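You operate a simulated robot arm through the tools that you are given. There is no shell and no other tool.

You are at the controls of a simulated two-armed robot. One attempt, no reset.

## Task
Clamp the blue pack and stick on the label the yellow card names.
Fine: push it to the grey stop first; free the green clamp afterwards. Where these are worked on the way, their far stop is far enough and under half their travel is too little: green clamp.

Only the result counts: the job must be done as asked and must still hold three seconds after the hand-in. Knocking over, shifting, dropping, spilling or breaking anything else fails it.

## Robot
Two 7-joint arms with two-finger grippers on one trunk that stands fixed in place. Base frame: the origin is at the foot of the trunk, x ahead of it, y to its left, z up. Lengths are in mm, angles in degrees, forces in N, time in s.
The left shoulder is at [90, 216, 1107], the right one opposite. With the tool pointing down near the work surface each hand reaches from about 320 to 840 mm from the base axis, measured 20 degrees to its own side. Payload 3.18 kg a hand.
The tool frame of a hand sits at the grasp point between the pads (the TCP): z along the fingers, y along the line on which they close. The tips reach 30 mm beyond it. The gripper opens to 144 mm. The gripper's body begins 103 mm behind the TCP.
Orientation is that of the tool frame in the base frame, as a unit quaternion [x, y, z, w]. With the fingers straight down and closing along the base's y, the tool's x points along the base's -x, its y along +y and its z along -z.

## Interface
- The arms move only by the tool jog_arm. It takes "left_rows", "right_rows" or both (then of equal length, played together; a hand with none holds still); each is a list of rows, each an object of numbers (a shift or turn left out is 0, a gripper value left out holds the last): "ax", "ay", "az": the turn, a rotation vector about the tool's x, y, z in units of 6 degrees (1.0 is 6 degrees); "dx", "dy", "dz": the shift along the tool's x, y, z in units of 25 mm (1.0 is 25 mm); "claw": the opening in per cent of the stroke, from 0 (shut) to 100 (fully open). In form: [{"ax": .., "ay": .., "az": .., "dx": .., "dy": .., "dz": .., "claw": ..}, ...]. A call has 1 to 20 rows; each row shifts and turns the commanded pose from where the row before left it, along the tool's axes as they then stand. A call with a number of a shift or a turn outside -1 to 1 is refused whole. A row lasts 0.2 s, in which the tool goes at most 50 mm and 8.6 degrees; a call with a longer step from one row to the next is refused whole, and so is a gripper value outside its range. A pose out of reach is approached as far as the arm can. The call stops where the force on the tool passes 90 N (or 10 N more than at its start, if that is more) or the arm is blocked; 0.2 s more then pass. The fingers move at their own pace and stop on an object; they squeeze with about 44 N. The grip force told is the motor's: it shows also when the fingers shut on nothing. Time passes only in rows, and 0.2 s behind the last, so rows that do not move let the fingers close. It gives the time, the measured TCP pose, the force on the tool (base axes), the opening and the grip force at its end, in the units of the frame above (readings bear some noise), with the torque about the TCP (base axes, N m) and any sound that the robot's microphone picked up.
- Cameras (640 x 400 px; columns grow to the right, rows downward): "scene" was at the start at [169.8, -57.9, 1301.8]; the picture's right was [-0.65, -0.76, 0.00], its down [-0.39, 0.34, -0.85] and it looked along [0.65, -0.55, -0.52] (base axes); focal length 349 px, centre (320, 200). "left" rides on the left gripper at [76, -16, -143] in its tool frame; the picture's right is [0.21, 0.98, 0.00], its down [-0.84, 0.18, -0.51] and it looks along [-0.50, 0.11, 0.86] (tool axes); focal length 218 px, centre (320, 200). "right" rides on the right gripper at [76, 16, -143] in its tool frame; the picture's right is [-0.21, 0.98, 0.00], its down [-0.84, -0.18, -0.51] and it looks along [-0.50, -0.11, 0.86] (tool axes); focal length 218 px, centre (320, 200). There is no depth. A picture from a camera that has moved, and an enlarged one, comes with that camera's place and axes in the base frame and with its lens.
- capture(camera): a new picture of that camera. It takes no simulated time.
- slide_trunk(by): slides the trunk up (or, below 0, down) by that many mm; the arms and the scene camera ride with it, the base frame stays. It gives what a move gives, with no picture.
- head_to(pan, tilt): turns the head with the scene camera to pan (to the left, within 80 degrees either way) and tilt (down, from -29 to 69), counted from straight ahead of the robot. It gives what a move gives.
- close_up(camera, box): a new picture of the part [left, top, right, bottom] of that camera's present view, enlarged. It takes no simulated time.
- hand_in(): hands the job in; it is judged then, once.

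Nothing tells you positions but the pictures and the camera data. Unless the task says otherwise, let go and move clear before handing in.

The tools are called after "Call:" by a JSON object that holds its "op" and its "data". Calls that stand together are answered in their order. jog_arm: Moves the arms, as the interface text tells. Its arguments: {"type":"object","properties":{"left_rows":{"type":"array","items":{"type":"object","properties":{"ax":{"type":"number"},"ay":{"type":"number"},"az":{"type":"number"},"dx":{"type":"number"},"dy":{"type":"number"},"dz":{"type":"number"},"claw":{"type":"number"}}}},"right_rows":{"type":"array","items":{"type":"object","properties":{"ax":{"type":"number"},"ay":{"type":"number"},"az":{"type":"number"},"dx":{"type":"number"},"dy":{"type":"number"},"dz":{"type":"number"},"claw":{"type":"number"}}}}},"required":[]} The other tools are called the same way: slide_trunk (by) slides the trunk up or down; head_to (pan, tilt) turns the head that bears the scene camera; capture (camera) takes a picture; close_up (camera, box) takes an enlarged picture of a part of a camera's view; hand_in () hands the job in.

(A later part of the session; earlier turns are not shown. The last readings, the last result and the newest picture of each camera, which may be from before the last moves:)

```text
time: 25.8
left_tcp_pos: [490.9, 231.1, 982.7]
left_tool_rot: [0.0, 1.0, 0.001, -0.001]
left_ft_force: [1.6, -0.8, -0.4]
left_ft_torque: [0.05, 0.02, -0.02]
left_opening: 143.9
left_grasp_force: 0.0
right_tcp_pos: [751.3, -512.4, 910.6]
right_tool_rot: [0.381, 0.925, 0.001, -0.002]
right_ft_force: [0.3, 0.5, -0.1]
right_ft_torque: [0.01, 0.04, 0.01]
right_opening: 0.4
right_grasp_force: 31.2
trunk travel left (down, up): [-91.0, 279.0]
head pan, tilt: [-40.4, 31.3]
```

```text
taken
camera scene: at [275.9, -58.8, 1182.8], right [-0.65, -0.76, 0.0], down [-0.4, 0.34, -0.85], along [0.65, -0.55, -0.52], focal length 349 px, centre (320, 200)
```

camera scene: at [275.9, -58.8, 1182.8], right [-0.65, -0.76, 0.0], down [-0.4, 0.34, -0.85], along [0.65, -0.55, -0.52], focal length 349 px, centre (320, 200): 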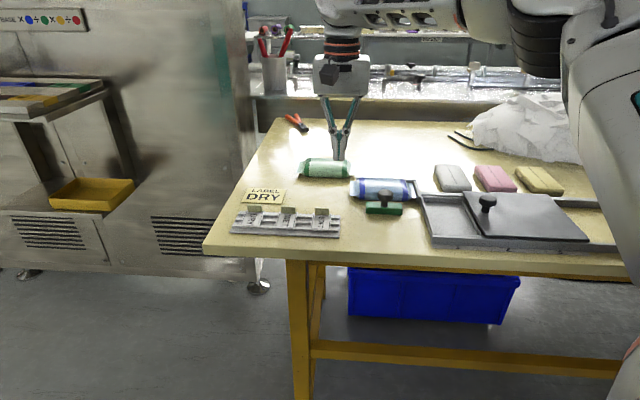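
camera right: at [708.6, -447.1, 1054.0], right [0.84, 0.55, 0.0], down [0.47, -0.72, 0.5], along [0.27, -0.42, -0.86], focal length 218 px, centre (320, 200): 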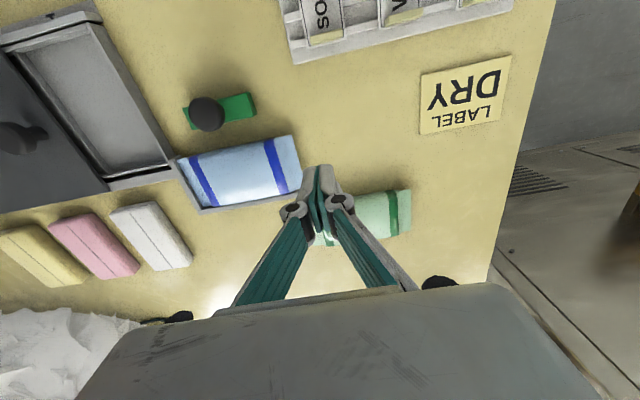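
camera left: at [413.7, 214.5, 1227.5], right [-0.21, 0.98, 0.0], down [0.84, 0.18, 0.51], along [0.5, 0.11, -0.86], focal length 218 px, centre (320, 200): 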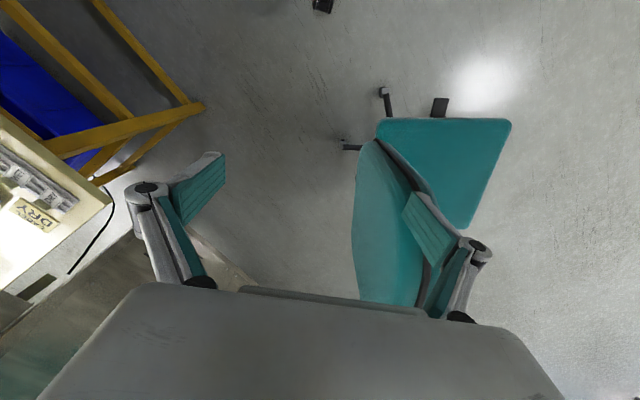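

The hand is vertical again with good reach, because the lowered trunk moved the shoulders forward. I'll inspect the seated pack and the clamp.

Call:
{"op": "close_up", "data": {"camera": "right", "box": [150, 70, 330, 220]}}

Call:
{"op": "close_up", "data": {"camera": "scene", "box": [340, 160, 440, 220]}}

```text
2.67 times, centred on (240, 145) of right
camera zoom: at [708.6, -447.1, 1054.0], right [0.84, 0.55, 0.0], down [0.47, -0.72, 0.5], along [0.27, -0.42, -0.86], focal length 582 px, centre (533, 347)
```

zoom: 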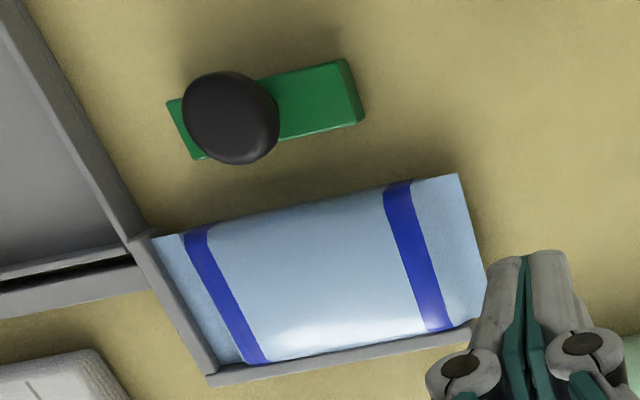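

```text
6.40 times, centred on (390, 190) of scene
camera zoom: at [275.9, -58.8, 1182.8], right [-0.65, -0.76, 0.0], down [-0.4, 0.34, -0.85], along [0.65, -0.55, -0.52], focal length 2233 px, centre (-128, 264)
```

zoom: 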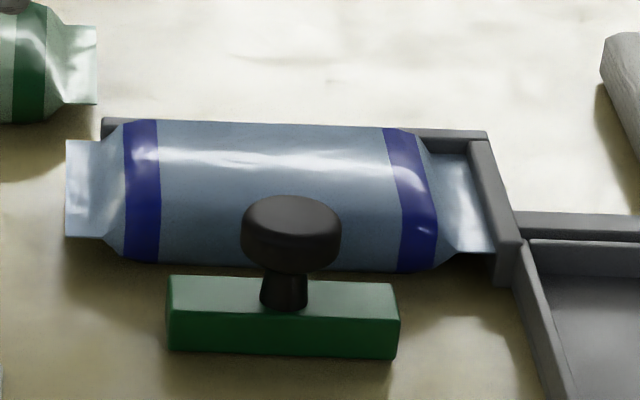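

The pack is seated in the L. Triangulation puts the knob near (639, −534, 837). I'll move over it with the fingers partly open and check before going down.

Call:
{"op": "jog_arm", "data": {"right_rows": [{"dx": 0.64, "dy": -0.953, "claw": 45}, {"dx": 0.64, "dy": -0.953}, {"dx": 0.64, "dy": -0.953}, {"dx": 0.64, "dy": -0.953}]}}

Call:
{"op": "capture", "data": {"camera": "right"}}

Call:
{"op": "close_up", "data": {"camera": "scene", "box": [330, 110, 450, 220]}}

```text
time: 26.8
left_tcp_pos: [488.9, 230.0, 984.0]
left_tool_rot: [-0.001, 1.0, 0.0, 0.001]
left_ft_force: [-0.1, 0.0, 0.3]
left_ft_torque: [0.01, -0.01, -0.02]
left_opening: 143.8
left_grasp_force: 0.2
right_tcp_pos: [637.0, -533.3, 913.7]
right_tool_rot: [0.382, 0.924, 0.001, -0.001]
right_ft_force: [-1.1, -0.4, 0.3]
right_ft_torque: [0.01, -0.01, 0.0]
right_opening: 64.9
right_grasp_force: 0.1
trunk travel left (down, up): [-91.0, 279.0]
head pan, tilt: [-40.4, 31.3]
```

```text
taken
camera right: at [594.5, -468.0, 1057.1], right [0.84, 0.55, 0.0], down [0.47, -0.72, 0.51], along [0.28, -0.42, -0.86], focal length 218 px, centre (320, 200)
```

right: 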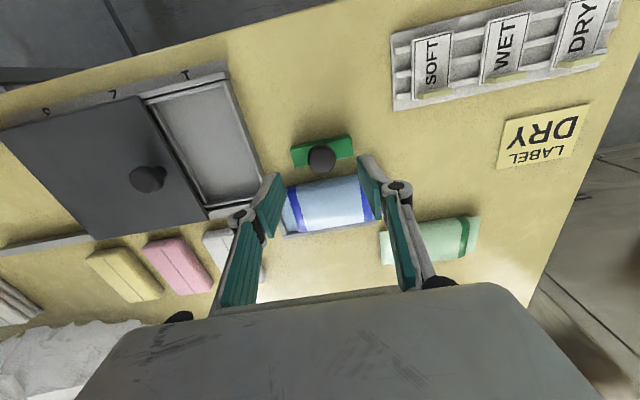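

```text
3.64 times, centred on (390, 165) of scene
camera zoom: at [274.4, -57.9, 1183.7], right [-0.65, -0.76, 0.0], down [-0.39, 0.34, -0.85], along [0.65, -0.55, -0.52], focal length 1269 px, centre (66, 327)
```

zoom: 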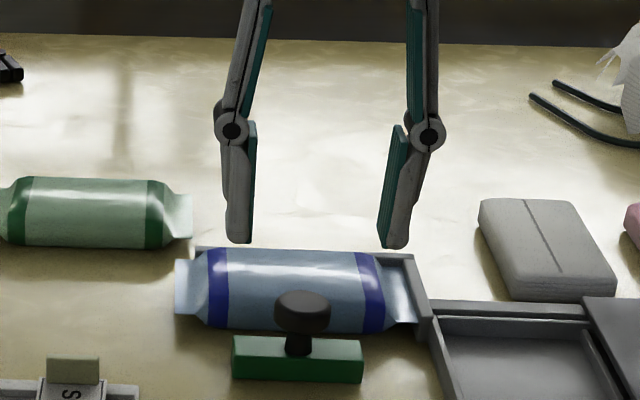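

The hand is centred on the knob within about 2 mm. I'll descend and close on it.

Call:
{"op": "jog_arm", "data": {"right_rows": [{"dx": -0.06, "dz": 0.64}, {"dz": 0.64}, {"dz": 0.64}, {"dz": 0.62}, {"claw": 0}, {}, {}]}}

Call:
{"op": "close_up", "data": {"camera": "scene", "box": [330, 110, 450, 220]}}

Call:
{"op": "capture", "data": {"camera": "right"}}

```text
time: 28.4
left_tcp_pos: [491.1, 231.6, 982.9]
left_tool_rot: [0.0, 1.0, 0.0, -0.002]
left_ft_force: [0.0, -0.2, -0.2]
left_ft_torque: [-0.01, 0.03, -0.02]
left_opening: 144.0
left_grasp_force: 0.0
right_tcp_pos: [639.0, -532.9, 849.9]
right_tool_rot: [0.381, 0.925, 0.0, 0.0]
right_ft_force: [10.7, 10.0, -3.7]
right_ft_torque: [0.15, -0.25, -0.03]
right_opening: 28.5
right_grasp_force: 44.9
trunk travel left (down, up): [-91.0, 279.0]
head pan, tilt: [-40.4, 31.3]
```

```text
3.64 times, centred on (390, 165) of scene
camera zoom: at [276.1, -57.4, 1183.1], right [-0.65, -0.76, 0.0], down [-0.4, 0.34, -0.85], along [0.65, -0.55, -0.52], focal length 1269 px, centre (66, 327)
```

zoom: 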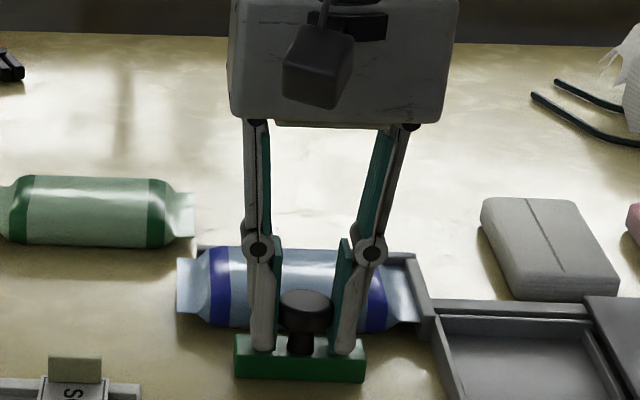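

```text
taken
camera right: at [597.0, -468.2, 992.3], right [0.84, 0.55, 0.0], down [0.47, -0.72, 0.51], along [0.28, -0.42, -0.86], focal length 218 px, centre (320, 200)
```

right: 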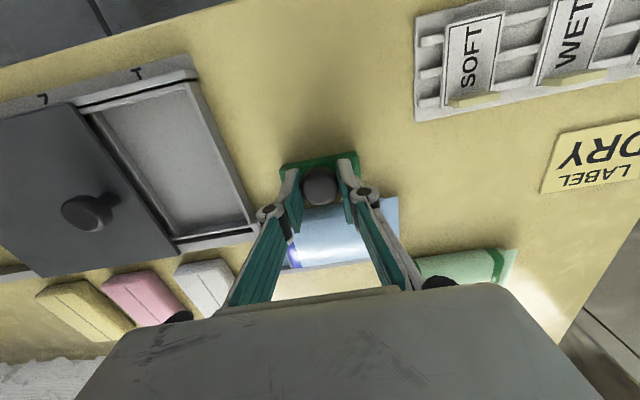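

The knob is gripped (28.5 mm opening, 45 N). I'll slide the clamp toward the pack in small steps.

Call:
{"op": "jog_arm", "data": {"right_rows": [{"dy": 0.04}, {"dx": -0.16}, {"dx": -0.16}, {"dx": -0.16}, {"dx": -0.16}]}}

Call:
{"op": "close_up", "data": {"camera": "scene", "box": [330, 150, 450, 220]}}

```text
time: 29.6
left_tcp_pos: [491.0, 231.0, 983.5]
left_tool_rot: [0.0, 1.0, 0.0, -0.001]
left_ft_force: [-0.3, 0.2, 0.3]
left_ft_torque: [0.01, -0.01, -0.01]
left_opening: 143.9
left_grasp_force: 0.0
right_tcp_pos: [651.0, -545.0, 849.3]
right_tool_rot: [0.382, 0.924, -0.001, -0.001]
right_ft_force: [7.1, 8.1, -5.0]
right_ft_torque: [-0.07, -0.23, -0.07]
right_opening: 28.4
right_grasp_force: 45.1
trunk travel left (down, up): [-91.0, 279.0]
head pan, tilt: [-40.4, 31.3]
```

```text
5.33 times, centred on (390, 185) of scene
camera zoom: at [275.9, -57.6, 1183.1], right [-0.65, -0.76, 0.0], down [-0.4, 0.34, -0.85], along [0.65, -0.55, -0.52], focal length 1861 px, centre (-53, 280)
```

zoom: 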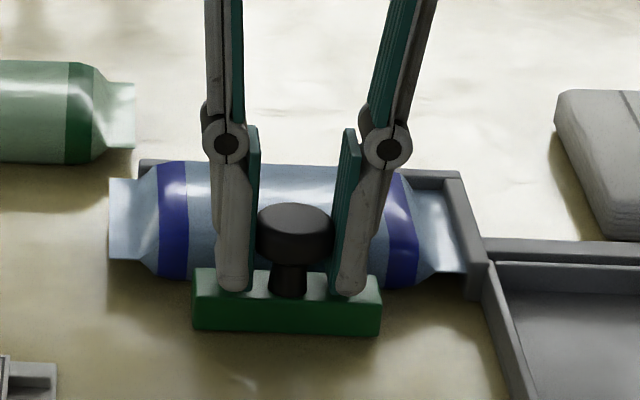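

The clamp slides freely and has moved about 17 mm. I'll continue until it meets the pack.

Call:
{"op": "jog_arm", "data": {"right_rows": [{"dx": -0.12}, {"dx": -0.12}]}}

Call:
{"op": "jog_arm", "data": {"right_rows": [{"dx": -0.1}, {"dx": -0.08}]}}

Call:
{"op": "close_up", "data": {"camera": "scene", "box": [330, 150, 450, 220]}}

```text
time: 30.2
left_tcp_pos: [490.0, 231.6, 983.6]
left_tool_rot: [0.0, 1.0, 0.0, -0.001]
left_ft_force: [-0.1, 0.1, -0.9]
left_ft_torque: [0.02, 0.02, -0.01]
left_opening: 144.0
left_grasp_force: 0.0
right_tcp_pos: [655.5, -549.1, 848.2]
right_tool_rot: [0.381, 0.924, 0.0, -0.001]
right_ft_force: [6.9, 6.9, -3.6]
right_ft_torque: [0.39, 0.22, -0.03]
right_opening: 28.2
right_grasp_force: 45.4
trunk travel left (down, up): [-91.0, 279.0]
head pan, tilt: [-40.4, 31.3]
```

```text
time: 30.8
left_tcp_pos: [490.4, 232.3, 983.4]
left_tool_rot: [0.0, 1.0, 0.0, -0.002]
left_ft_force: [0.3, -0.1, -0.1]
left_ft_torque: [0.0, 0.02, 0.04]
left_opening: 143.9
left_grasp_force: 0.0
right_tcp_pos: [657.8, -552.4, 847.9]
right_tool_rot: [0.381, 0.925, -0.001, -0.001]
right_ft_force: [5.6, 6.0, -4.4]
right_ft_torque: [0.0, -0.04, 0.05]
right_opening: 28.2
right_grasp_force: 45.3
trunk travel left (down, up): [-91.0, 279.0]
head pan, tilt: [-40.4, 31.3]
```

```text
5.33 times, centred on (390, 185) of scene
camera zoom: at [275.8, -57.7, 1183.2], right [-0.65, -0.76, 0.0], down [-0.4, 0.34, -0.85], along [0.65, -0.55, -0.52], focal length 1861 px, centre (-53, 280)
```

zoom: 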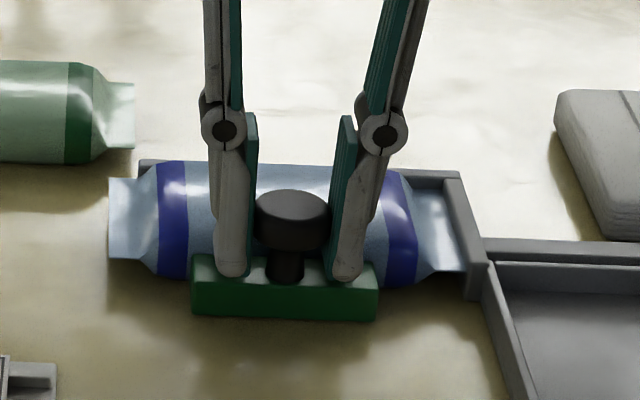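

Call:
{"op": "jog_arm", "data": {"right_rows": [{"dx": -0.1}, {"dx": -0.1}]}}

Call:
{"op": "jog_arm", "data": {"right_rows": [{"dx": -0.1}, {"dx": -0.1}]}}

Call:
{"op": "close_up", "data": {"camera": "scene", "box": [330, 150, 450, 220]}}

```text
time: 31.4
left_tcp_pos: [489.6, 231.5, 982.7]
left_tool_rot: [0.0, 1.0, -0.001, 0.0]
left_ft_force: [0.2, -0.4, 0.0]
left_ft_torque: [0.03, -0.02, 0.0]
left_opening: 143.7
left_grasp_force: 0.0
right_tcp_pos: [659.0, -553.5, 849.2]
right_tool_rot: [0.38, 0.925, 0.001, -0.004]
right_ft_force: [-17.3, 22.4, -6.1]
right_ft_torque: [0.29, 0.26, -0.04]
right_opening: 28.2
right_grasp_force: 43.4
trunk travel left (down, up): [-91.0, 279.0]
head pan, tilt: [-40.4, 31.3]
```

```text
time: 32.0
left_tcp_pos: [488.1, 232.5, 984.9]
left_tool_rot: [0.0, 1.0, 0.0, 0.001]
left_ft_force: [-0.6, 0.7, -0.7]
left_ft_torque: [0.0, -0.01, -0.03]
left_opening: 143.8
left_grasp_force: 0.0
right_tcp_pos: [660.3, -554.8, 849.6]
right_tool_rot: [0.379, 0.925, 0.001, -0.005]
right_ft_force: [-39.9, 33.0, -5.3]
right_ft_torque: [0.67, 0.86, -0.17]
right_opening: 28.3
right_grasp_force: 44.2
trunk travel left (down, up): [-91.0, 279.0]
head pan, tilt: [-40.4, 31.3]
```

```text
5.33 times, centred on (390, 185) of scene
camera zoom: at [272.3, -55.6, 1184.2], right [-0.65, -0.76, 0.0], down [-0.39, 0.33, -0.86], along [0.65, -0.56, -0.52], focal length 1861 px, centre (-53, 280)
```

zoom: 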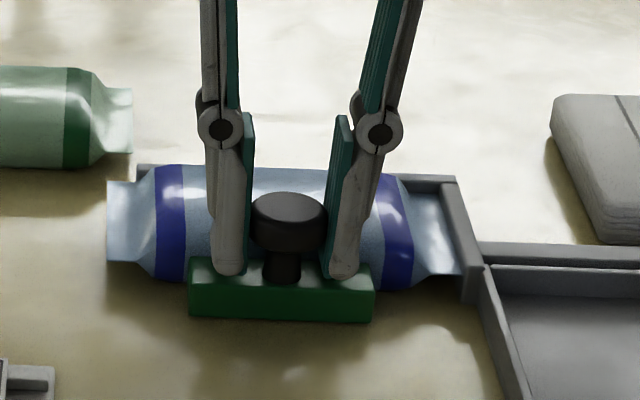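

The clamp is blocked firmly against the pack: 51 N back-force after about 31 mm of travel. I'll ease the push, then open the fingers and check that it stays.

Call:
{"op": "jog_arm", "data": {"right_rows": [{"dx": 0.14}, {"dx": 0.12}, {}]}}

```text
time: 32.8
left_tcp_pos: [490.2, 231.2, 984.8]
left_tool_rot: [0.0, 1.0, -0.001, 0.0]
left_ft_force: [-0.3, 0.0, 0.1]
left_ft_torque: [-0.02, 0.0, 0.01]
left_opening: 143.8
left_grasp_force: 0.0
right_tcp_pos: [659.6, -553.9, 849.9]
right_tool_rot: [0.382, 0.924, 0.001, 0.001]
right_ft_force: [-14.2, 13.6, -6.5]
right_ft_torque: [0.54, 0.44, -0.08]
right_opening: 28.3
right_grasp_force: 43.9
trunk travel left (down, up): [-91.0, 279.0]
head pan, tilt: [-40.4, 31.3]
```

Call:
{"op": "jog_arm", "data": {"right_rows": [{"dx": 0.06}, {"claw": 45}, {}, {"dz": -0.6}, {"dz": -0.9}, {"dz": -0.9}, {"dz": -0.9}]}}

Call:
{"op": "close_up", "data": {"camera": "scene", "box": [330, 150, 450, 220]}}

Call:
{"op": "capture", "data": {"camera": "right"}}

```text
time: 34.4
left_tcp_pos: [490.8, 230.7, 984.6]
left_tool_rot: [0.0, 1.0, 0.0, -0.001]
left_ft_force: [-0.5, 0.4, -0.8]
left_ft_torque: [-0.02, -0.01, 0.03]
left_opening: 143.8
left_grasp_force: 0.1
right_tcp_pos: [658.1, -554.5, 933.6]
right_tool_rot: [0.381, 0.925, -0.001, 0.0]
right_ft_force: [-0.6, 0.7, 0.6]
right_ft_torque: [0.03, -0.02, 0.0]
right_opening: 64.8
right_grasp_force: 0.0
trunk travel left (down, up): [-91.0, 279.0]
head pan, tilt: [-40.4, 31.3]
```

```text
5.33 times, centred on (390, 185) of scene
camera zoom: at [274.5, -57.8, 1183.6], right [-0.65, -0.76, 0.0], down [-0.39, 0.34, -0.85], along [0.65, -0.55, -0.52], focal length 1861 px, centre (-53, 280)
```

zoom: 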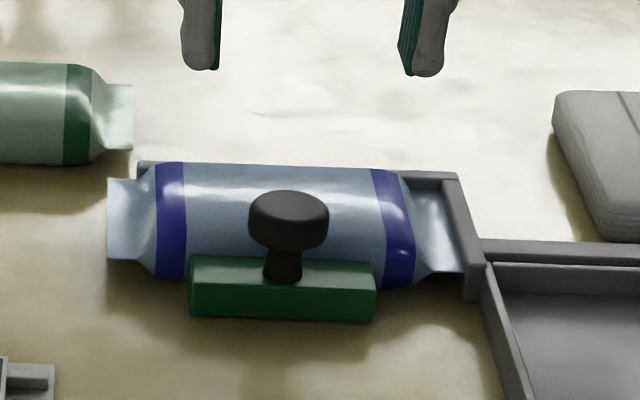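

```text
taken
camera right: at [616.3, -488.7, 1076.4], right [0.84, 0.55, 0.0], down [0.47, -0.72, 0.51], along [0.28, -0.43, -0.86], focal length 218 px, centre (320, 200)
```

right: 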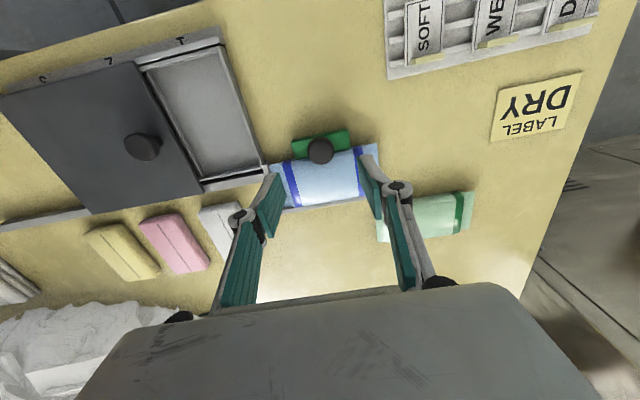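

The clamp stays pressed on the pack. Next is the DRY label: I'll turn the hand 90° so the fingers close across its tab.

Call:
{"op": "jog_arm", "data": {"right_rows": [{"az": 1}, {"az": 1}, {"az": 1}, {"az": 1}, {"az": 1}, {"az": 1}, {"az": 1}, {"az": 1}, {"az": 1}, {"az": 1}, {"az": 1}, {"az": 1}, {"az": 1}, {"az": 1}, {"az": 1}]}}

Call:
{"op": "capture", "data": {"camera": "scene"}}

```text
time: 37.6
left_tcp_pos: [489.6, 232.1, 983.5]
left_tool_rot: [0.0, 1.0, 0.0, -0.001]
left_ft_force: [-0.1, -0.1, -0.5]
left_ft_torque: [-0.01, 0.02, -0.02]
left_opening: 144.0
left_grasp_force: 0.0
right_tcp_pos: [660.3, -554.1, 931.4]
right_tool_rot: [0.924, 0.383, 0.0, -0.001]
right_ft_force: [0.1, -0.6, 0.2]
right_ft_torque: [-0.01, 0.0, -0.01]
right_opening: 64.9
right_grasp_force: 0.1
trunk travel left (down, up): [-91.0, 279.0]
head pan, tilt: [-40.4, 31.3]
```

```text
taken
camera scene: at [274.9, -57.9, 1183.4], right [-0.65, -0.76, 0.0], down [-0.39, 0.34, -0.85], along [0.65, -0.55, -0.52], focal length 349 px, centre (320, 200)
```

scene: 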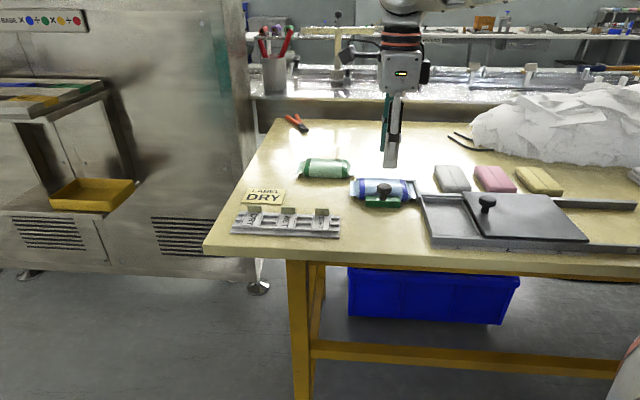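

The rotation worked: the tool's y now points along v and its x along −u. I'll move over the DRY label and look.

Call:
{"op": "jog_arm", "data": {"right_rows": [{"dx": 0.914, "dy": -0.225, "claw": 30}, {"dx": 0.914, "dy": -0.225}, {"dx": 0.914, "dy": -0.225}, {"dx": 0.914, "dy": -0.225}, {"dx": 0.914, "dy": -0.225}, {"dx": 0.914, "dy": -0.225}, {"dx": 0.914, "dy": -0.225}, {"dx": 0.914, "dy": -0.225}, {"dx": 0.914, "dy": -0.225}, {"dx": 0.914, "dy": -0.225}, {"dx": 0.914, "dy": -0.225}]}}

Call:
{"op": "capture", "data": {"camera": "right"}}

Call:
{"op": "close_up", "data": {"camera": "scene", "box": [210, 140, 350, 245]}}

```text
time: 40.0
left_tcp_pos: [490.0, 231.8, 984.3]
left_tool_rot: [0.0, 1.0, 0.0, 0.0]
left_ft_force: [0.0, -0.1, 0.1]
left_ft_torque: [0.0, 0.02, -0.01]
left_opening: 144.0
left_grasp_force: 0.1
right_tcp_pos: [744.1, -435.4, 881.9]
right_tool_rot: [0.922, 0.386, 0.002, -0.003]
right_ft_force: [0.0, 0.4, 0.0]
right_ft_torque: [0.0, 0.02, -0.01]
right_opening: 42.9
right_grasp_force: 0.1
right hand out of reach, approached as far as the arm can: row 5, 6, 7, 8, 9, 10, 11
trunk travel left (down, up): [-91.0, 279.0]
head pan, tilt: [-40.4, 31.3]
```

```text
taken
camera right: at [808.5, -392.9, 1024.8], right [0.55, -0.83, 0.0], down [-0.72, -0.48, 0.5], along [-0.42, -0.27, -0.86], focal length 218 px, centre (320, 200)
```

right: 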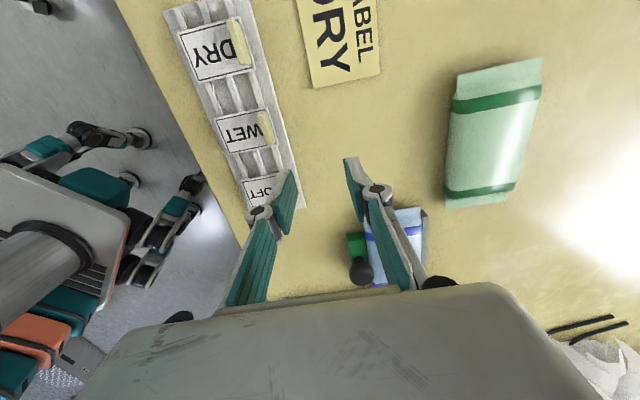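

```text
3.81 times, centred on (280, 192) of scene
camera zoom: at [275.4, -58.1, 1183.2], right [-0.65, -0.76, 0.0], down [-0.4, 0.34, -0.85], along [0.65, -0.55, -0.52], focal length 1329 px, centre (472, 229)
```

zoom: 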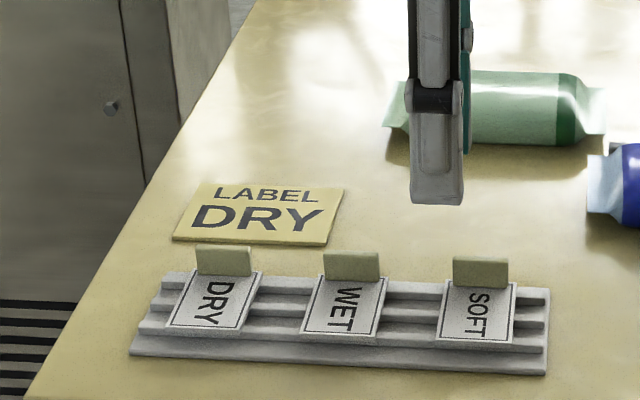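

That wrist direction runs out of reach and sagged a bit, touching nothing. The opposite wrist direction suits this arm better, so I'll rise and turn back 180°.

Call:
{"op": "jog_arm", "data": {"right_rows": [{"dx": -0.5, "dz": -0.8}, {"dx": -0.5, "dz": -0.8}, {"dz": -0.6}, {"az": -1}, {"az": -1}, {"az": -1}, {"az": -1}, {"az": -1}, {"az": -1}, {"az": -1}, {"az": -1}, {"az": -1}, {"az": -1}, {"az": -1}, {"az": -1}, {"az": -1}, {"az": -1}, {"az": -1}]}}

Call:
{"op": "jog_arm", "data": {"right_rows": [{"az": -1}, {"az": -1}, {"az": -1}, {"az": -1}, {"az": -1}, {"az": -1}, {"az": -1}, {"az": -1}, {"az": -1}, {"az": -1}, {"az": -1}, {"az": -1}, {"az": -1}, {"az": -1}, {"az": -1}]}}

Call:
{"op": "capture", "data": {"camera": "scene"}}

```text
time: 43.8
left_tcp_pos: [490.2, 231.2, 984.2]
left_tool_rot: [0.001, 1.0, 0.0, -0.001]
left_ft_force: [-0.6, 0.4, -0.1]
left_ft_torque: [0.03, 0.0, 0.0]
left_opening: 144.2
left_grasp_force: 0.0
right_tcp_pos: [723.0, -463.4, 920.9]
right_tool_rot: [0.38, 0.925, 0.0, -0.001]
right_ft_force: [0.2, 0.4, -0.4]
right_ft_torque: [0.03, -0.02, 0.0]
right_opening: 43.4
right_grasp_force: 0.2
right hand out of reach, approached as far as the arm can: row 2, 3
trunk travel left (down, up): [-91.0, 279.0]
head pan, tilt: [-40.4, 31.3]
```

```text
time: 47.0
left_tcp_pos: [491.4, 230.8, 984.6]
left_tool_rot: [0.0, 1.0, 0.0, 0.0]
left_ft_force: [-0.7, -0.1, -0.5]
left_ft_torque: [-0.01, 0.03, 0.01]
left_opening: 144.0
left_grasp_force: 0.1
right_tcp_pos: [722.1, -463.1, 921.4]
right_tool_rot: [-0.386, 0.923, 0.001, -0.001]
right_ft_force: [-0.1, 0.0, 0.1]
right_ft_torque: [0.02, 0.03, -0.02]
right_opening: 43.6
right_grasp_force: 0.1
trunk travel left (down, up): [-91.0, 279.0]
head pan, tilt: [-40.4, 31.3]
```

```text
taken
camera scene: at [275.0, -57.9, 1183.4], right [-0.65, -0.76, 0.0], down [-0.39, 0.34, -0.85], along [0.65, -0.55, -0.52], focal length 349 px, centre (320, 200)
```

scene: 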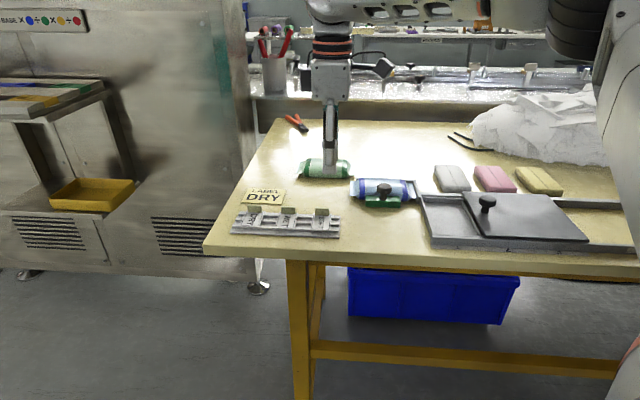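

Now tool x points along +u and y along −v. I'll move over the DRY label again.

Call:
{"op": "jog_arm", "data": {"right_rows": [{"dx": -0.957, "dy": 0.273}, {"dx": -0.957, "dy": 0.273}, {"dx": -0.957, "dy": 0.273}, {"dx": -0.957, "dy": 0.273}, {"dx": -0.957, "dy": 0.273}, {"dx": -0.957, "dy": 0.273}]}}

Call:
{"op": "capture", "data": {"camera": "right"}}

Call:
{"op": "close_up", "data": {"camera": "scene", "box": [210, 140, 350, 245]}}

```text
time: 48.4
left_tcp_pos: [489.9, 231.1, 985.1]
left_tool_rot: [0.0, 1.0, 0.001, 0.0]
left_ft_force: [-0.3, -0.5, 0.4]
left_ft_torque: [0.01, -0.02, 0.03]
left_opening: 144.1
left_grasp_force: 0.3
right_tcp_pos: [776.0, -366.8, 921.6]
right_tool_rot: [-0.384, 0.923, 0.001, 0.0]
right_ft_force: [0.2, 0.0, -0.1]
right_ft_torque: [-0.01, 0.03, 0.01]
right_opening: 42.8
right_grasp_force: 0.0
right hand out of reach, approached as far as the arm can: row 5, 6
trunk travel left (down, up): [-91.0, 279.0]
head pan, tilt: [-40.4, 31.3]
```

```text
taken
camera right: at [711.0, -409.6, 1064.9], right [-0.55, 0.84, 0.0], down [0.72, 0.47, 0.51], along [0.43, 0.28, -0.86], focal length 218 px, centre (320, 200)
```

right: 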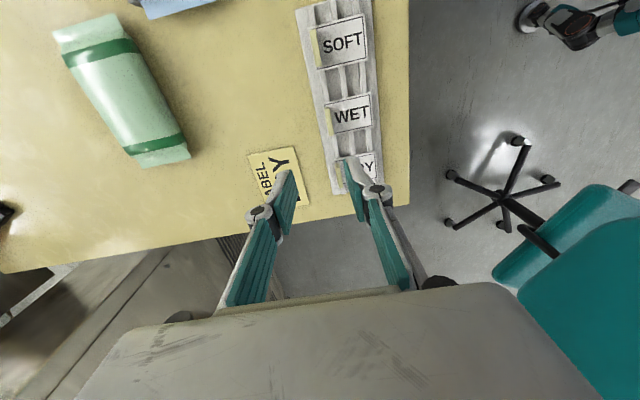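

```text
3.81 times, centred on (280, 192) of scene
camera zoom: at [274.8, -58.2, 1183.7], right [-0.65, -0.76, 0.0], down [-0.39, 0.34, -0.85], along [0.65, -0.55, -0.52], focal length 1329 px, centre (472, 229)
```

zoom: 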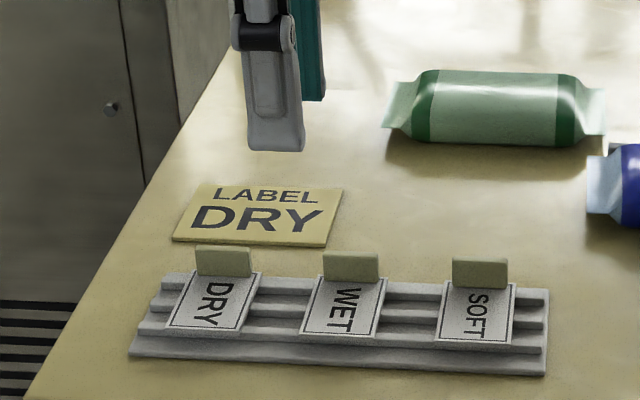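

I'm still about 40 mm short. Lowering the trunk further brings the shoulders forward, so I'll drop it 40 mm (the hand goes to about z = 880, still clear) and try again.

Call:
{"op": "slide_trunk", "data": {"by": -40}}

Call:
{"op": "jog_arm", "data": {"right_rows": [{"dx": -0.5, "dy": 0.15}, {"dx": -0.5, "dy": 0.15}, {"dx": -0.5, "dy": 0.15}]}}

Call:
{"op": "capture", "data": {"camera": "scene"}}

```text
time: 49.3
left_tcp_pos: [488.0, 231.6, 945.4]
left_tool_rot: [0.0, 1.0, 0.0, 0.003]
left_ft_force: [-0.5, -0.3, 0.6]
left_ft_torque: [0.02, -0.06, 0.01]
left_opening: 144.0
left_grasp_force: 0.0
right_tcp_pos: [776.8, -366.1, 883.7]
right_tool_rot: [-0.384, 0.923, 0.0, 0.001]
right_ft_force: [-1.2, 0.6, 0.3]
right_ft_torque: [0.02, -0.06, 0.0]
right_opening: 43.1
right_grasp_force: 0.1
trunk travel left (down, up): [-51.0, 319.0]
head pan, tilt: [-40.4, 31.3]
```

```text
time: 50.1
left_tcp_pos: [490.5, 230.7, 944.4]
left_tool_rot: [0.0, 1.0, 0.0, 0.001]
left_ft_force: [0.7, 0.2, 0.1]
left_ft_torque: [0.01, -0.02, -0.03]
left_opening: 144.2
left_grasp_force: 0.0
right_tcp_pos: [791.4, -341.0, 880.0]
right_tool_rot: [-0.383, 0.924, 0.0, 0.001]
right_ft_force: [-0.9, 0.9, -0.1]
right_ft_torque: [-0.02, -0.02, -0.04]
right_opening: 43.2
right_grasp_force: 0.0
right hand out of reach, approached as far as the arm can: row 3
trunk travel left (down, up): [-51.0, 319.0]
head pan, tilt: [-40.4, 31.3]
```

```text
taken
camera scene: at [315.8, -57.8, 1130.2], right [-0.65, -0.76, 0.0], down [-0.39, 0.34, -0.85], along [0.65, -0.55, -0.52], focal length 349 px, centre (320, 200)
```

scene: 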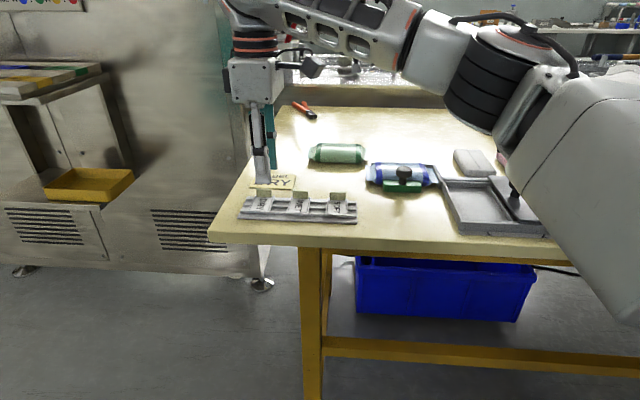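

Call:
{"op": "jog_arm", "data": {"right_rows": [{"dz": -0.5}, {"dz": -0.5}]}}

Call:
{"op": "slide_trunk", "data": {"by": -25}}

Call:
{"op": "capture", "data": {"camera": "right"}}

Call:
{"op": "close_up", "data": {"camera": "scene", "box": [220, 100, 380, 230]}}

```text
time: 50.7
left_tcp_pos: [490.3, 230.4, 943.8]
left_tool_rot: [0.0, 1.0, 0.001, 0.001]
left_ft_force: [0.7, 0.1, -0.4]
left_ft_torque: [0.01, 0.01, 0.05]
left_opening: 144.2
left_grasp_force: 0.1
right_tcp_pos: [790.8, -345.1, 893.0]
right_tool_rot: [-0.384, 0.923, 0.0, 0.001]
right_ft_force: [0.2, 0.8, 0.6]
right_ft_torque: [-0.01, 0.0, -0.03]
right_opening: 43.4
right_grasp_force: 0.1
right hand out of reach, approached as far as the arm can: row 1, 2
trunk travel left (down, up): [-51.0, 319.0]
head pan, tilt: [-40.4, 31.3]
```

```text
time: 51.4
left_tcp_pos: [488.0, 230.0, 920.6]
left_tool_rot: [0.001, 1.0, 0.0, 0.002]
left_ft_force: [-0.7, 0.6, -0.2]
left_ft_torque: [0.02, -0.08, -0.02]
left_opening: 144.1
left_grasp_force: 0.1
right_tcp_pos: [788.7, -345.2, 870.5]
right_tool_rot: [-0.384, 0.923, 0.0, 0.001]
right_ft_force: [-0.6, -0.4, 0.2]
right_ft_torque: [0.02, -0.05, 0.01]
right_opening: 43.2
right_grasp_force: 0.1
trunk travel left (down, up): [-26.0, 344.0]
head pan, tilt: [-40.4, 31.3]
```

```text
taken
camera right: at [724.1, -387.7, 1013.5], right [-0.55, 0.84, 0.0], down [0.72, 0.47, 0.51], along [0.43, 0.28, -0.86], focal length 218 px, centre (320, 200)
```

right: 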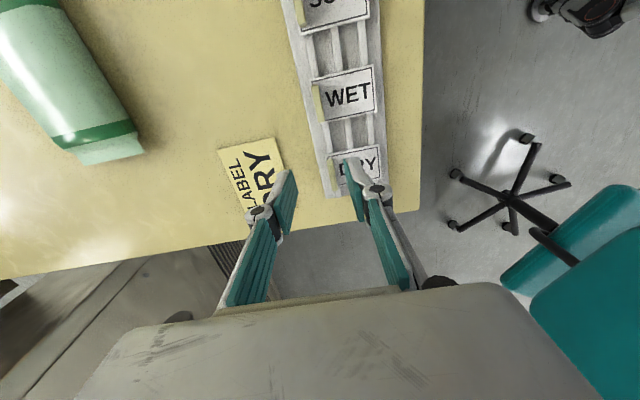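

```text
3.08 times, centred on (300, 165) of scene
camera zoom: at [336.1, -57.8, 1098.2], right [-0.65, -0.76, 0.0], down [-0.39, 0.34, -0.86], along [0.65, -0.55, -0.52], focal length 1074 px, centre (382, 308)
```

zoom: 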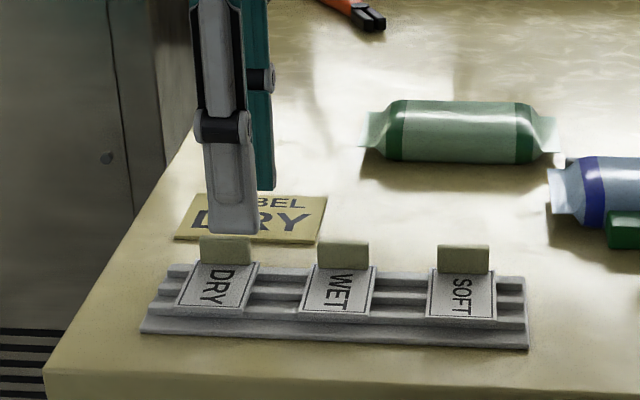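

Call:
{"op": "close_up", "data": {"camera": "right", "box": [250, 60, 410, 230]}}

```text
2.35 times, centred on (330, 145) of right
camera zoom: at [724.1, -387.7, 1013.5], right [-0.55, 0.84, 0.0], down [0.72, 0.47, 0.51], along [0.43, 0.28, -0.86], focal length 514 px, centre (296, 329)
```

zoom: 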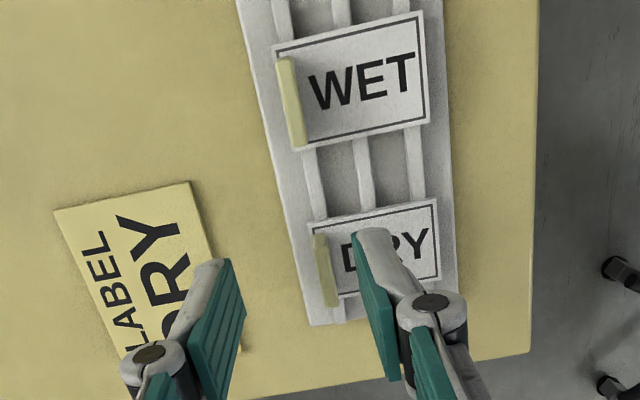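

The DRY tab is at about (790, −330.5), with its top near z = 826. I'll centre on it, narrow the fingers and come partway down.

Call:
{"op": "jog_arm", "data": {"right_rows": [{"dx": -0.22, "dy": 0.19, "claw": 22}, {"dx": -0.22, "dy": 0.19}, {}]}}

Call:
{"op": "close_up", "data": {"camera": "right", "box": [250, 60, 410, 230]}}

Call:
{"op": "close_up", "data": {"camera": "scene", "box": [230, 130, 330, 200]}}

```text
time: 52.2
left_tcp_pos: [491.3, 231.8, 919.5]
left_tool_rot: [0.0, 1.0, 0.0, -0.001]
left_ft_force: [-0.5, 0.6, -0.9]
left_ft_torque: [0.0, -0.04, -0.02]
left_opening: 143.8
left_grasp_force: 0.1
right_tcp_pos: [790.7, -330.3, 867.6]
right_tool_rot: [-0.383, 0.924, 0.0, -0.001]
right_ft_force: [-0.1, 0.2, -0.3]
right_ft_torque: [-0.03, 0.02, -0.01]
right_opening: 31.9
right_grasp_force: 0.0
trunk travel left (down, up): [-26.0, 344.0]
head pan, tilt: [-40.4, 31.3]
```

```text
2.35 times, centred on (330, 145) of right
camera zoom: at [726.6, -372.7, 1011.1], right [-0.55, 0.84, 0.0], down [0.72, 0.47, 0.51], along [0.42, 0.28, -0.86], focal length 514 px, centre (296, 329)
```

zoom: 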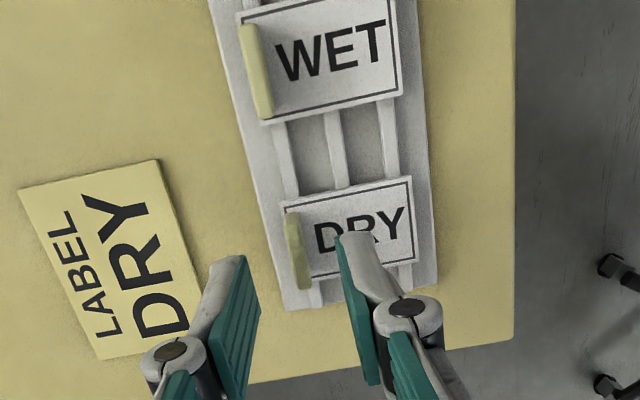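

```text
5.71 times, centred on (280, 165) of scene
camera zoom: at [337.7, -57.9, 1097.3], right [-0.65, -0.76, 0.0], down [-0.39, 0.34, -0.85], along [0.65, -0.55, -0.52], focal length 1994 px, centre (549, 400)
```

zoom: 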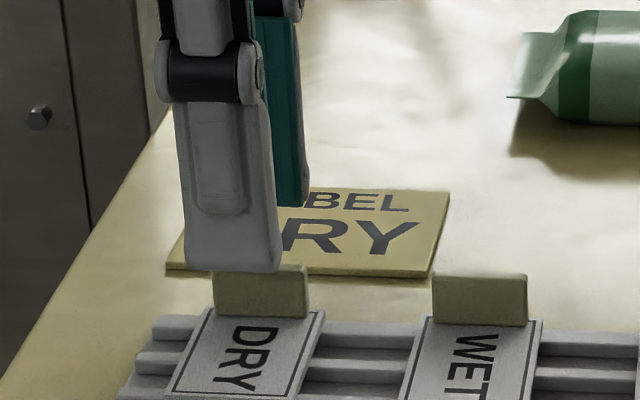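

Call:
{"op": "jog_arm", "data": {"right_rows": [{"dx": 0.06, "dz": 0.4}, {"dz": 0.38}, {}]}}

Call:
{"op": "close_up", "data": {"camera": "scene", "box": [230, 130, 330, 200]}}

Call:
{"op": "close_up", "data": {"camera": "right", "box": [260, 100, 400, 230]}}

```text
time: 53.0
left_tcp_pos: [489.7, 231.2, 919.7]
left_tool_rot: [-0.001, 1.0, 0.0, 0.0]
left_ft_force: [0.2, -0.1, 0.4]
left_ft_torque: [-0.02, -0.02, 0.04]
left_opening: 143.9
left_grasp_force: 0.1
right_tcp_pos: [790.3, -331.1, 848.3]
right_tool_rot: [-0.385, 0.923, 0.001, 0.0]
right_ft_force: [0.4, -0.3, -0.3]
right_ft_torque: [-0.01, 0.01, 0.01]
right_opening: 31.7
right_grasp_force: 0.0
trunk travel left (down, up): [-26.0, 344.0]
head pan, tilt: [-40.4, 31.3]
```

```text
5.71 times, centred on (280, 165) of scene
camera zoom: at [337.8, -57.9, 1097.2], right [-0.65, -0.76, 0.0], down [-0.39, 0.34, -0.85], along [0.65, -0.55, -0.52], focal length 1994 px, centre (549, 400)
```

zoom: 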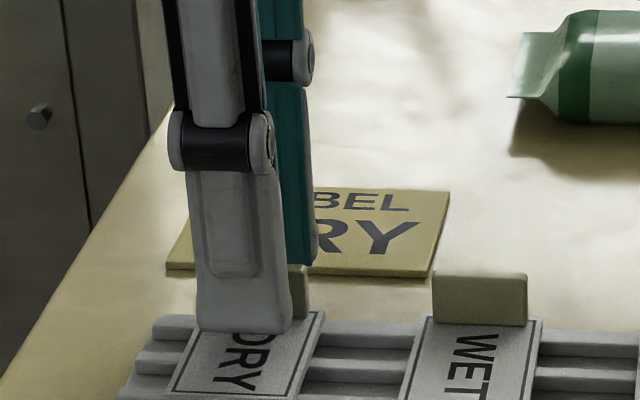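

```text
3.08 times, centred on (330, 165) of right
camera zoom: at [725.8, -374.0, 991.3], right [-0.55, 0.84, 0.0], down [0.72, 0.47, 0.51], along [0.42, 0.28, -0.86], focal length 672 px, centre (289, 308)
```

zoom: 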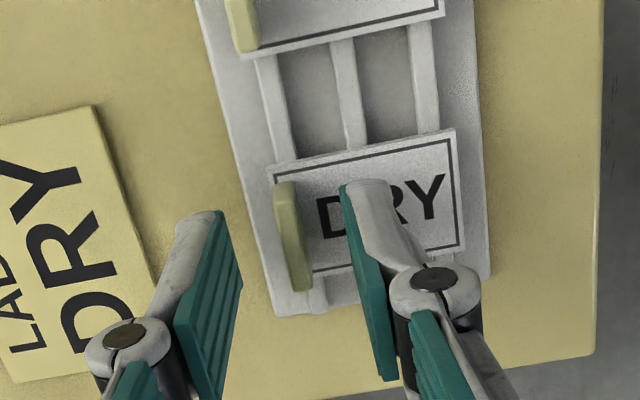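

The tips straddle the tab about 6 mm above the label face. I'll go 3 mm lower, then close on the tab.

Call:
{"op": "jog_arm", "data": {"right_rows": [{"dz": 0.12}, {"claw": 0}, {}, {}]}}

Call:
{"op": "close_up", "data": {"camera": "scene", "box": [230, 130, 330, 200]}}

Call:
{"op": "close_up", "data": {"camera": "right", "box": [260, 100, 400, 230]}}

```text
time: 54.0
left_tcp_pos: [490.2, 230.9, 919.9]
left_tool_rot: [-0.001, 1.0, -0.001, 0.0]
left_ft_force: [0.1, 0.6, 0.0]
left_ft_torque: [0.02, -0.05, -0.02]
left_opening: 143.9
left_grasp_force: 0.1
right_tcp_pos: [790.6, -330.2, 845.3]
right_tool_rot: [-0.385, 0.923, 0.001, -0.001]
right_ft_force: [0.2, 0.1, 0.1]
right_ft_torque: [-0.01, 0.03, 0.0]
right_opening: 5.9
right_grasp_force: 31.9
trunk travel left (down, up): [-26.0, 344.0]
head pan, tilt: [-40.4, 31.3]
```

```text
5.71 times, centred on (280, 165) of scene
camera zoom: at [337.9, -57.9, 1097.2], right [-0.65, -0.76, 0.0], down [-0.39, 0.34, -0.85], along [0.65, -0.55, -0.52], focal length 1994 px, centre (549, 400)
```

zoom: 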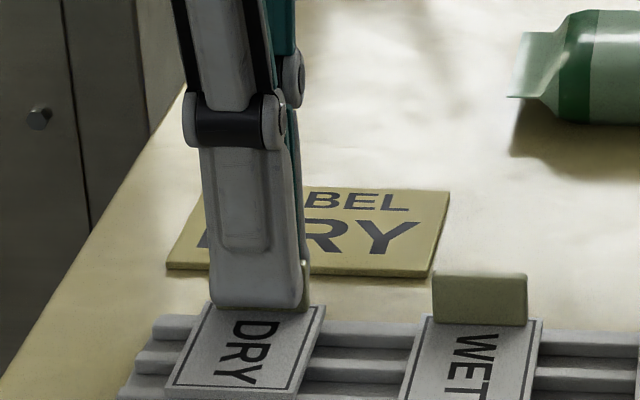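

```text
3.08 times, centred on (330, 165) of right
camera zoom: at [725.8, -374.1, 988.1], right [-0.55, 0.84, 0.0], down [0.72, 0.47, 0.51], along [0.42, 0.28, -0.86], focal length 672 px, centre (289, 308)
```

zoom: 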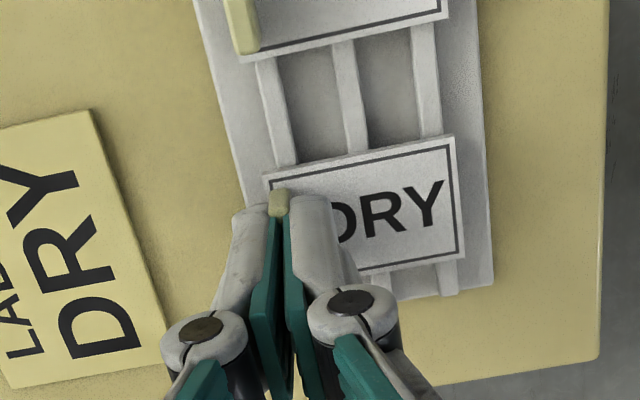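

The fingers hold the tab at 5.9 mm. I'll check that the grip settles and lift slowly.

Call:
{"op": "jog_arm", "data": {"right_rows": [{}, {}, {"dz": -0.2}, {"dz": -0.2}, {"dz": -0.4}]}}

Call:
{"op": "close_up", "data": {"camera": "scene", "box": [230, 130, 330, 200]}}

Call:
{"op": "close_up", "data": {"camera": "right", "box": [260, 100, 400, 230]}}

```text
time: 55.2
left_tcp_pos: [490.2, 232.4, 919.4]
left_tool_rot: [0.0, 1.0, 0.0, 0.0]
left_ft_force: [0.4, -0.3, 0.5]
left_ft_torque: [-0.04, -0.01, 0.01]
left_opening: 144.0
left_grasp_force: 0.1
right_tcp_pos: [791.4, -331.3, 865.5]
right_tool_rot: [-0.384, 0.923, 0.001, -0.001]
right_ft_force: [-0.2, -0.2, 0.5]
right_ft_torque: [0.0, -0.02, 0.0]
right_opening: 6.2
right_grasp_force: 33.8
trunk travel left (down, up): [-26.0, 344.0]
head pan, tilt: [-40.4, 31.3]
```

```text
5.71 times, centred on (280, 165) of scene
camera zoom: at [337.8, -57.9, 1097.2], right [-0.65, -0.76, 0.0], down [-0.39, 0.34, -0.85], along [0.65, -0.55, -0.52], focal length 1994 px, centre (549, 400)
```

zoom: 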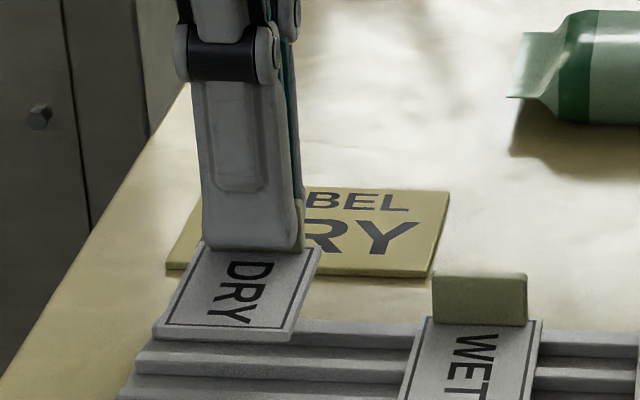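

```text
3.08 times, centred on (330, 165) of right
camera zoom: at [725.6, -373.9, 1008.2], right [-0.55, 0.84, 0.0], down [0.72, 0.47, 0.51], along [0.42, 0.28, -0.86], focal length 672 px, centre (289, 308)
```

zoom: 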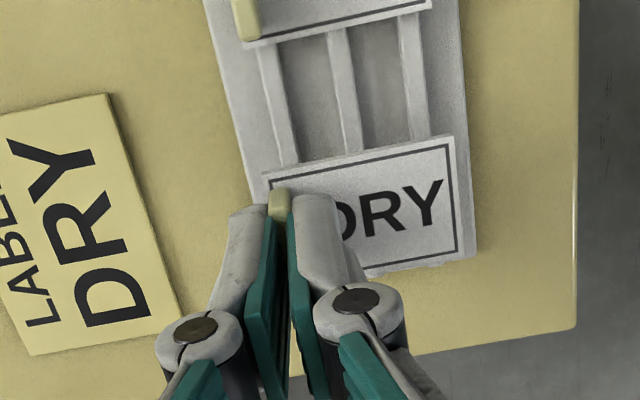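

The DRY label came away level and is held by its tab. I'll lift it further, move inward, and turn 90° so it lies along the pack.

Call:
{"op": "jog_arm", "data": {"right_rows": [{"dx": 0.2, "dz": -0.8}, {"dx": 0.4, "dz": -0.8}, {"dx": 0.6, "dz": -0.6}, {"dx": 0.8}, {"dx": 0.8}]}}

Call:
{"op": "jog_arm", "data": {"right_rows": [{"az": 1}, {"az": 1}, {"az": 1}, {"az": 1}, {"az": 1}, {"az": 1}, {"az": 1}, {"az": 1}, {"az": 1}, {"az": 1}, {"az": 1}, {"az": 1}, {"az": 1}, {"az": 1}, {"az": 1}]}}

Call:
{"op": "capture", "data": {"camera": "right"}}

Call:
{"op": "capture", "data": {"camera": "scene"}}

```text
time: 56.4
left_tcp_pos: [490.4, 230.9, 919.7]
left_tool_rot: [0.0, 1.0, 0.0, 0.001]
left_ft_force: [0.5, -0.1, 0.1]
left_ft_torque: [-0.04, -0.01, -0.02]
left_opening: 143.6
left_grasp_force: 0.0
right_tcp_pos: [740.5, -380.9, 921.3]
right_tool_rot: [-0.384, 0.923, 0.001, 0.001]
right_ft_force: [-0.2, -0.3, -0.1]
right_ft_torque: [0.0, -0.03, 0.02]
right_opening: 5.7
right_grasp_force: 32.5
trunk travel left (down, up): [-26.0, 344.0]
head pan, tilt: [-40.4, 31.3]
```

```text
time: 59.6
left_tcp_pos: [490.7, 230.7, 920.0]
left_tool_rot: [0.0, 1.0, 0.0, -0.001]
left_ft_force: [0.4, -0.1, -0.1]
left_ft_torque: [0.03, -0.02, 0.02]
left_opening: 144.0
left_grasp_force: 0.0
right_tcp_pos: [741.2, -379.7, 918.9]
right_tool_rot: [0.383, 0.924, 0.0, -0.002]
right_ft_force: [0.1, -0.4, 0.4]
right_ft_torque: [-0.01, 0.01, -0.02]
right_opening: 6.0
right_grasp_force: 32.7
trunk travel left (down, up): [-26.0, 344.0]
head pan, tilt: [-40.4, 31.3]
```

```text
taken
camera right: at [699.6, -315.5, 1062.9], right [0.84, 0.54, 0.0], down [0.47, -0.72, 0.51], along [0.27, -0.43, -0.86], focal length 218 px, centre (320, 200)
```

right: 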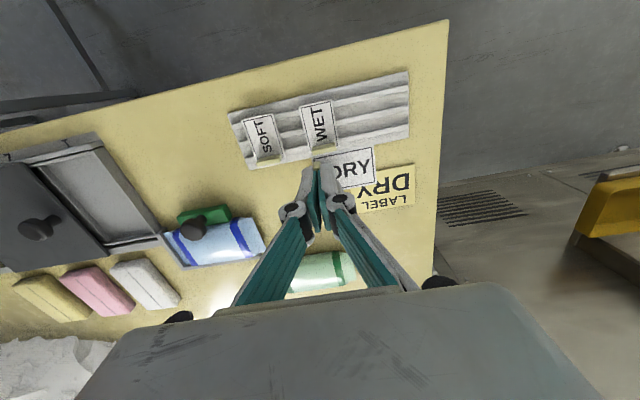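

```text
taken
camera scene: at [337.8, -57.9, 1097.2], right [-0.65, -0.76, 0.0], down [-0.39, 0.34, -0.85], along [0.65, -0.55, -0.52], focal length 349 px, centre (320, 200)
```

scene: 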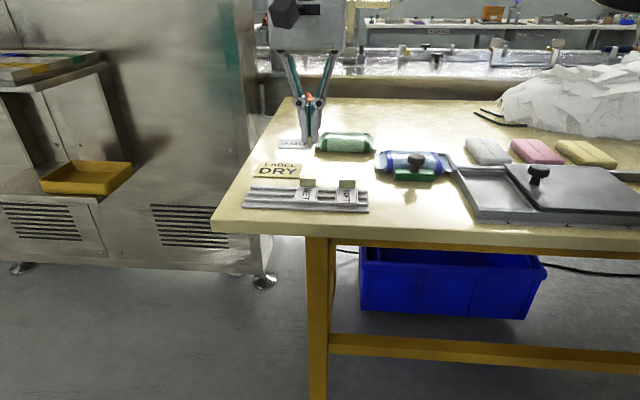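

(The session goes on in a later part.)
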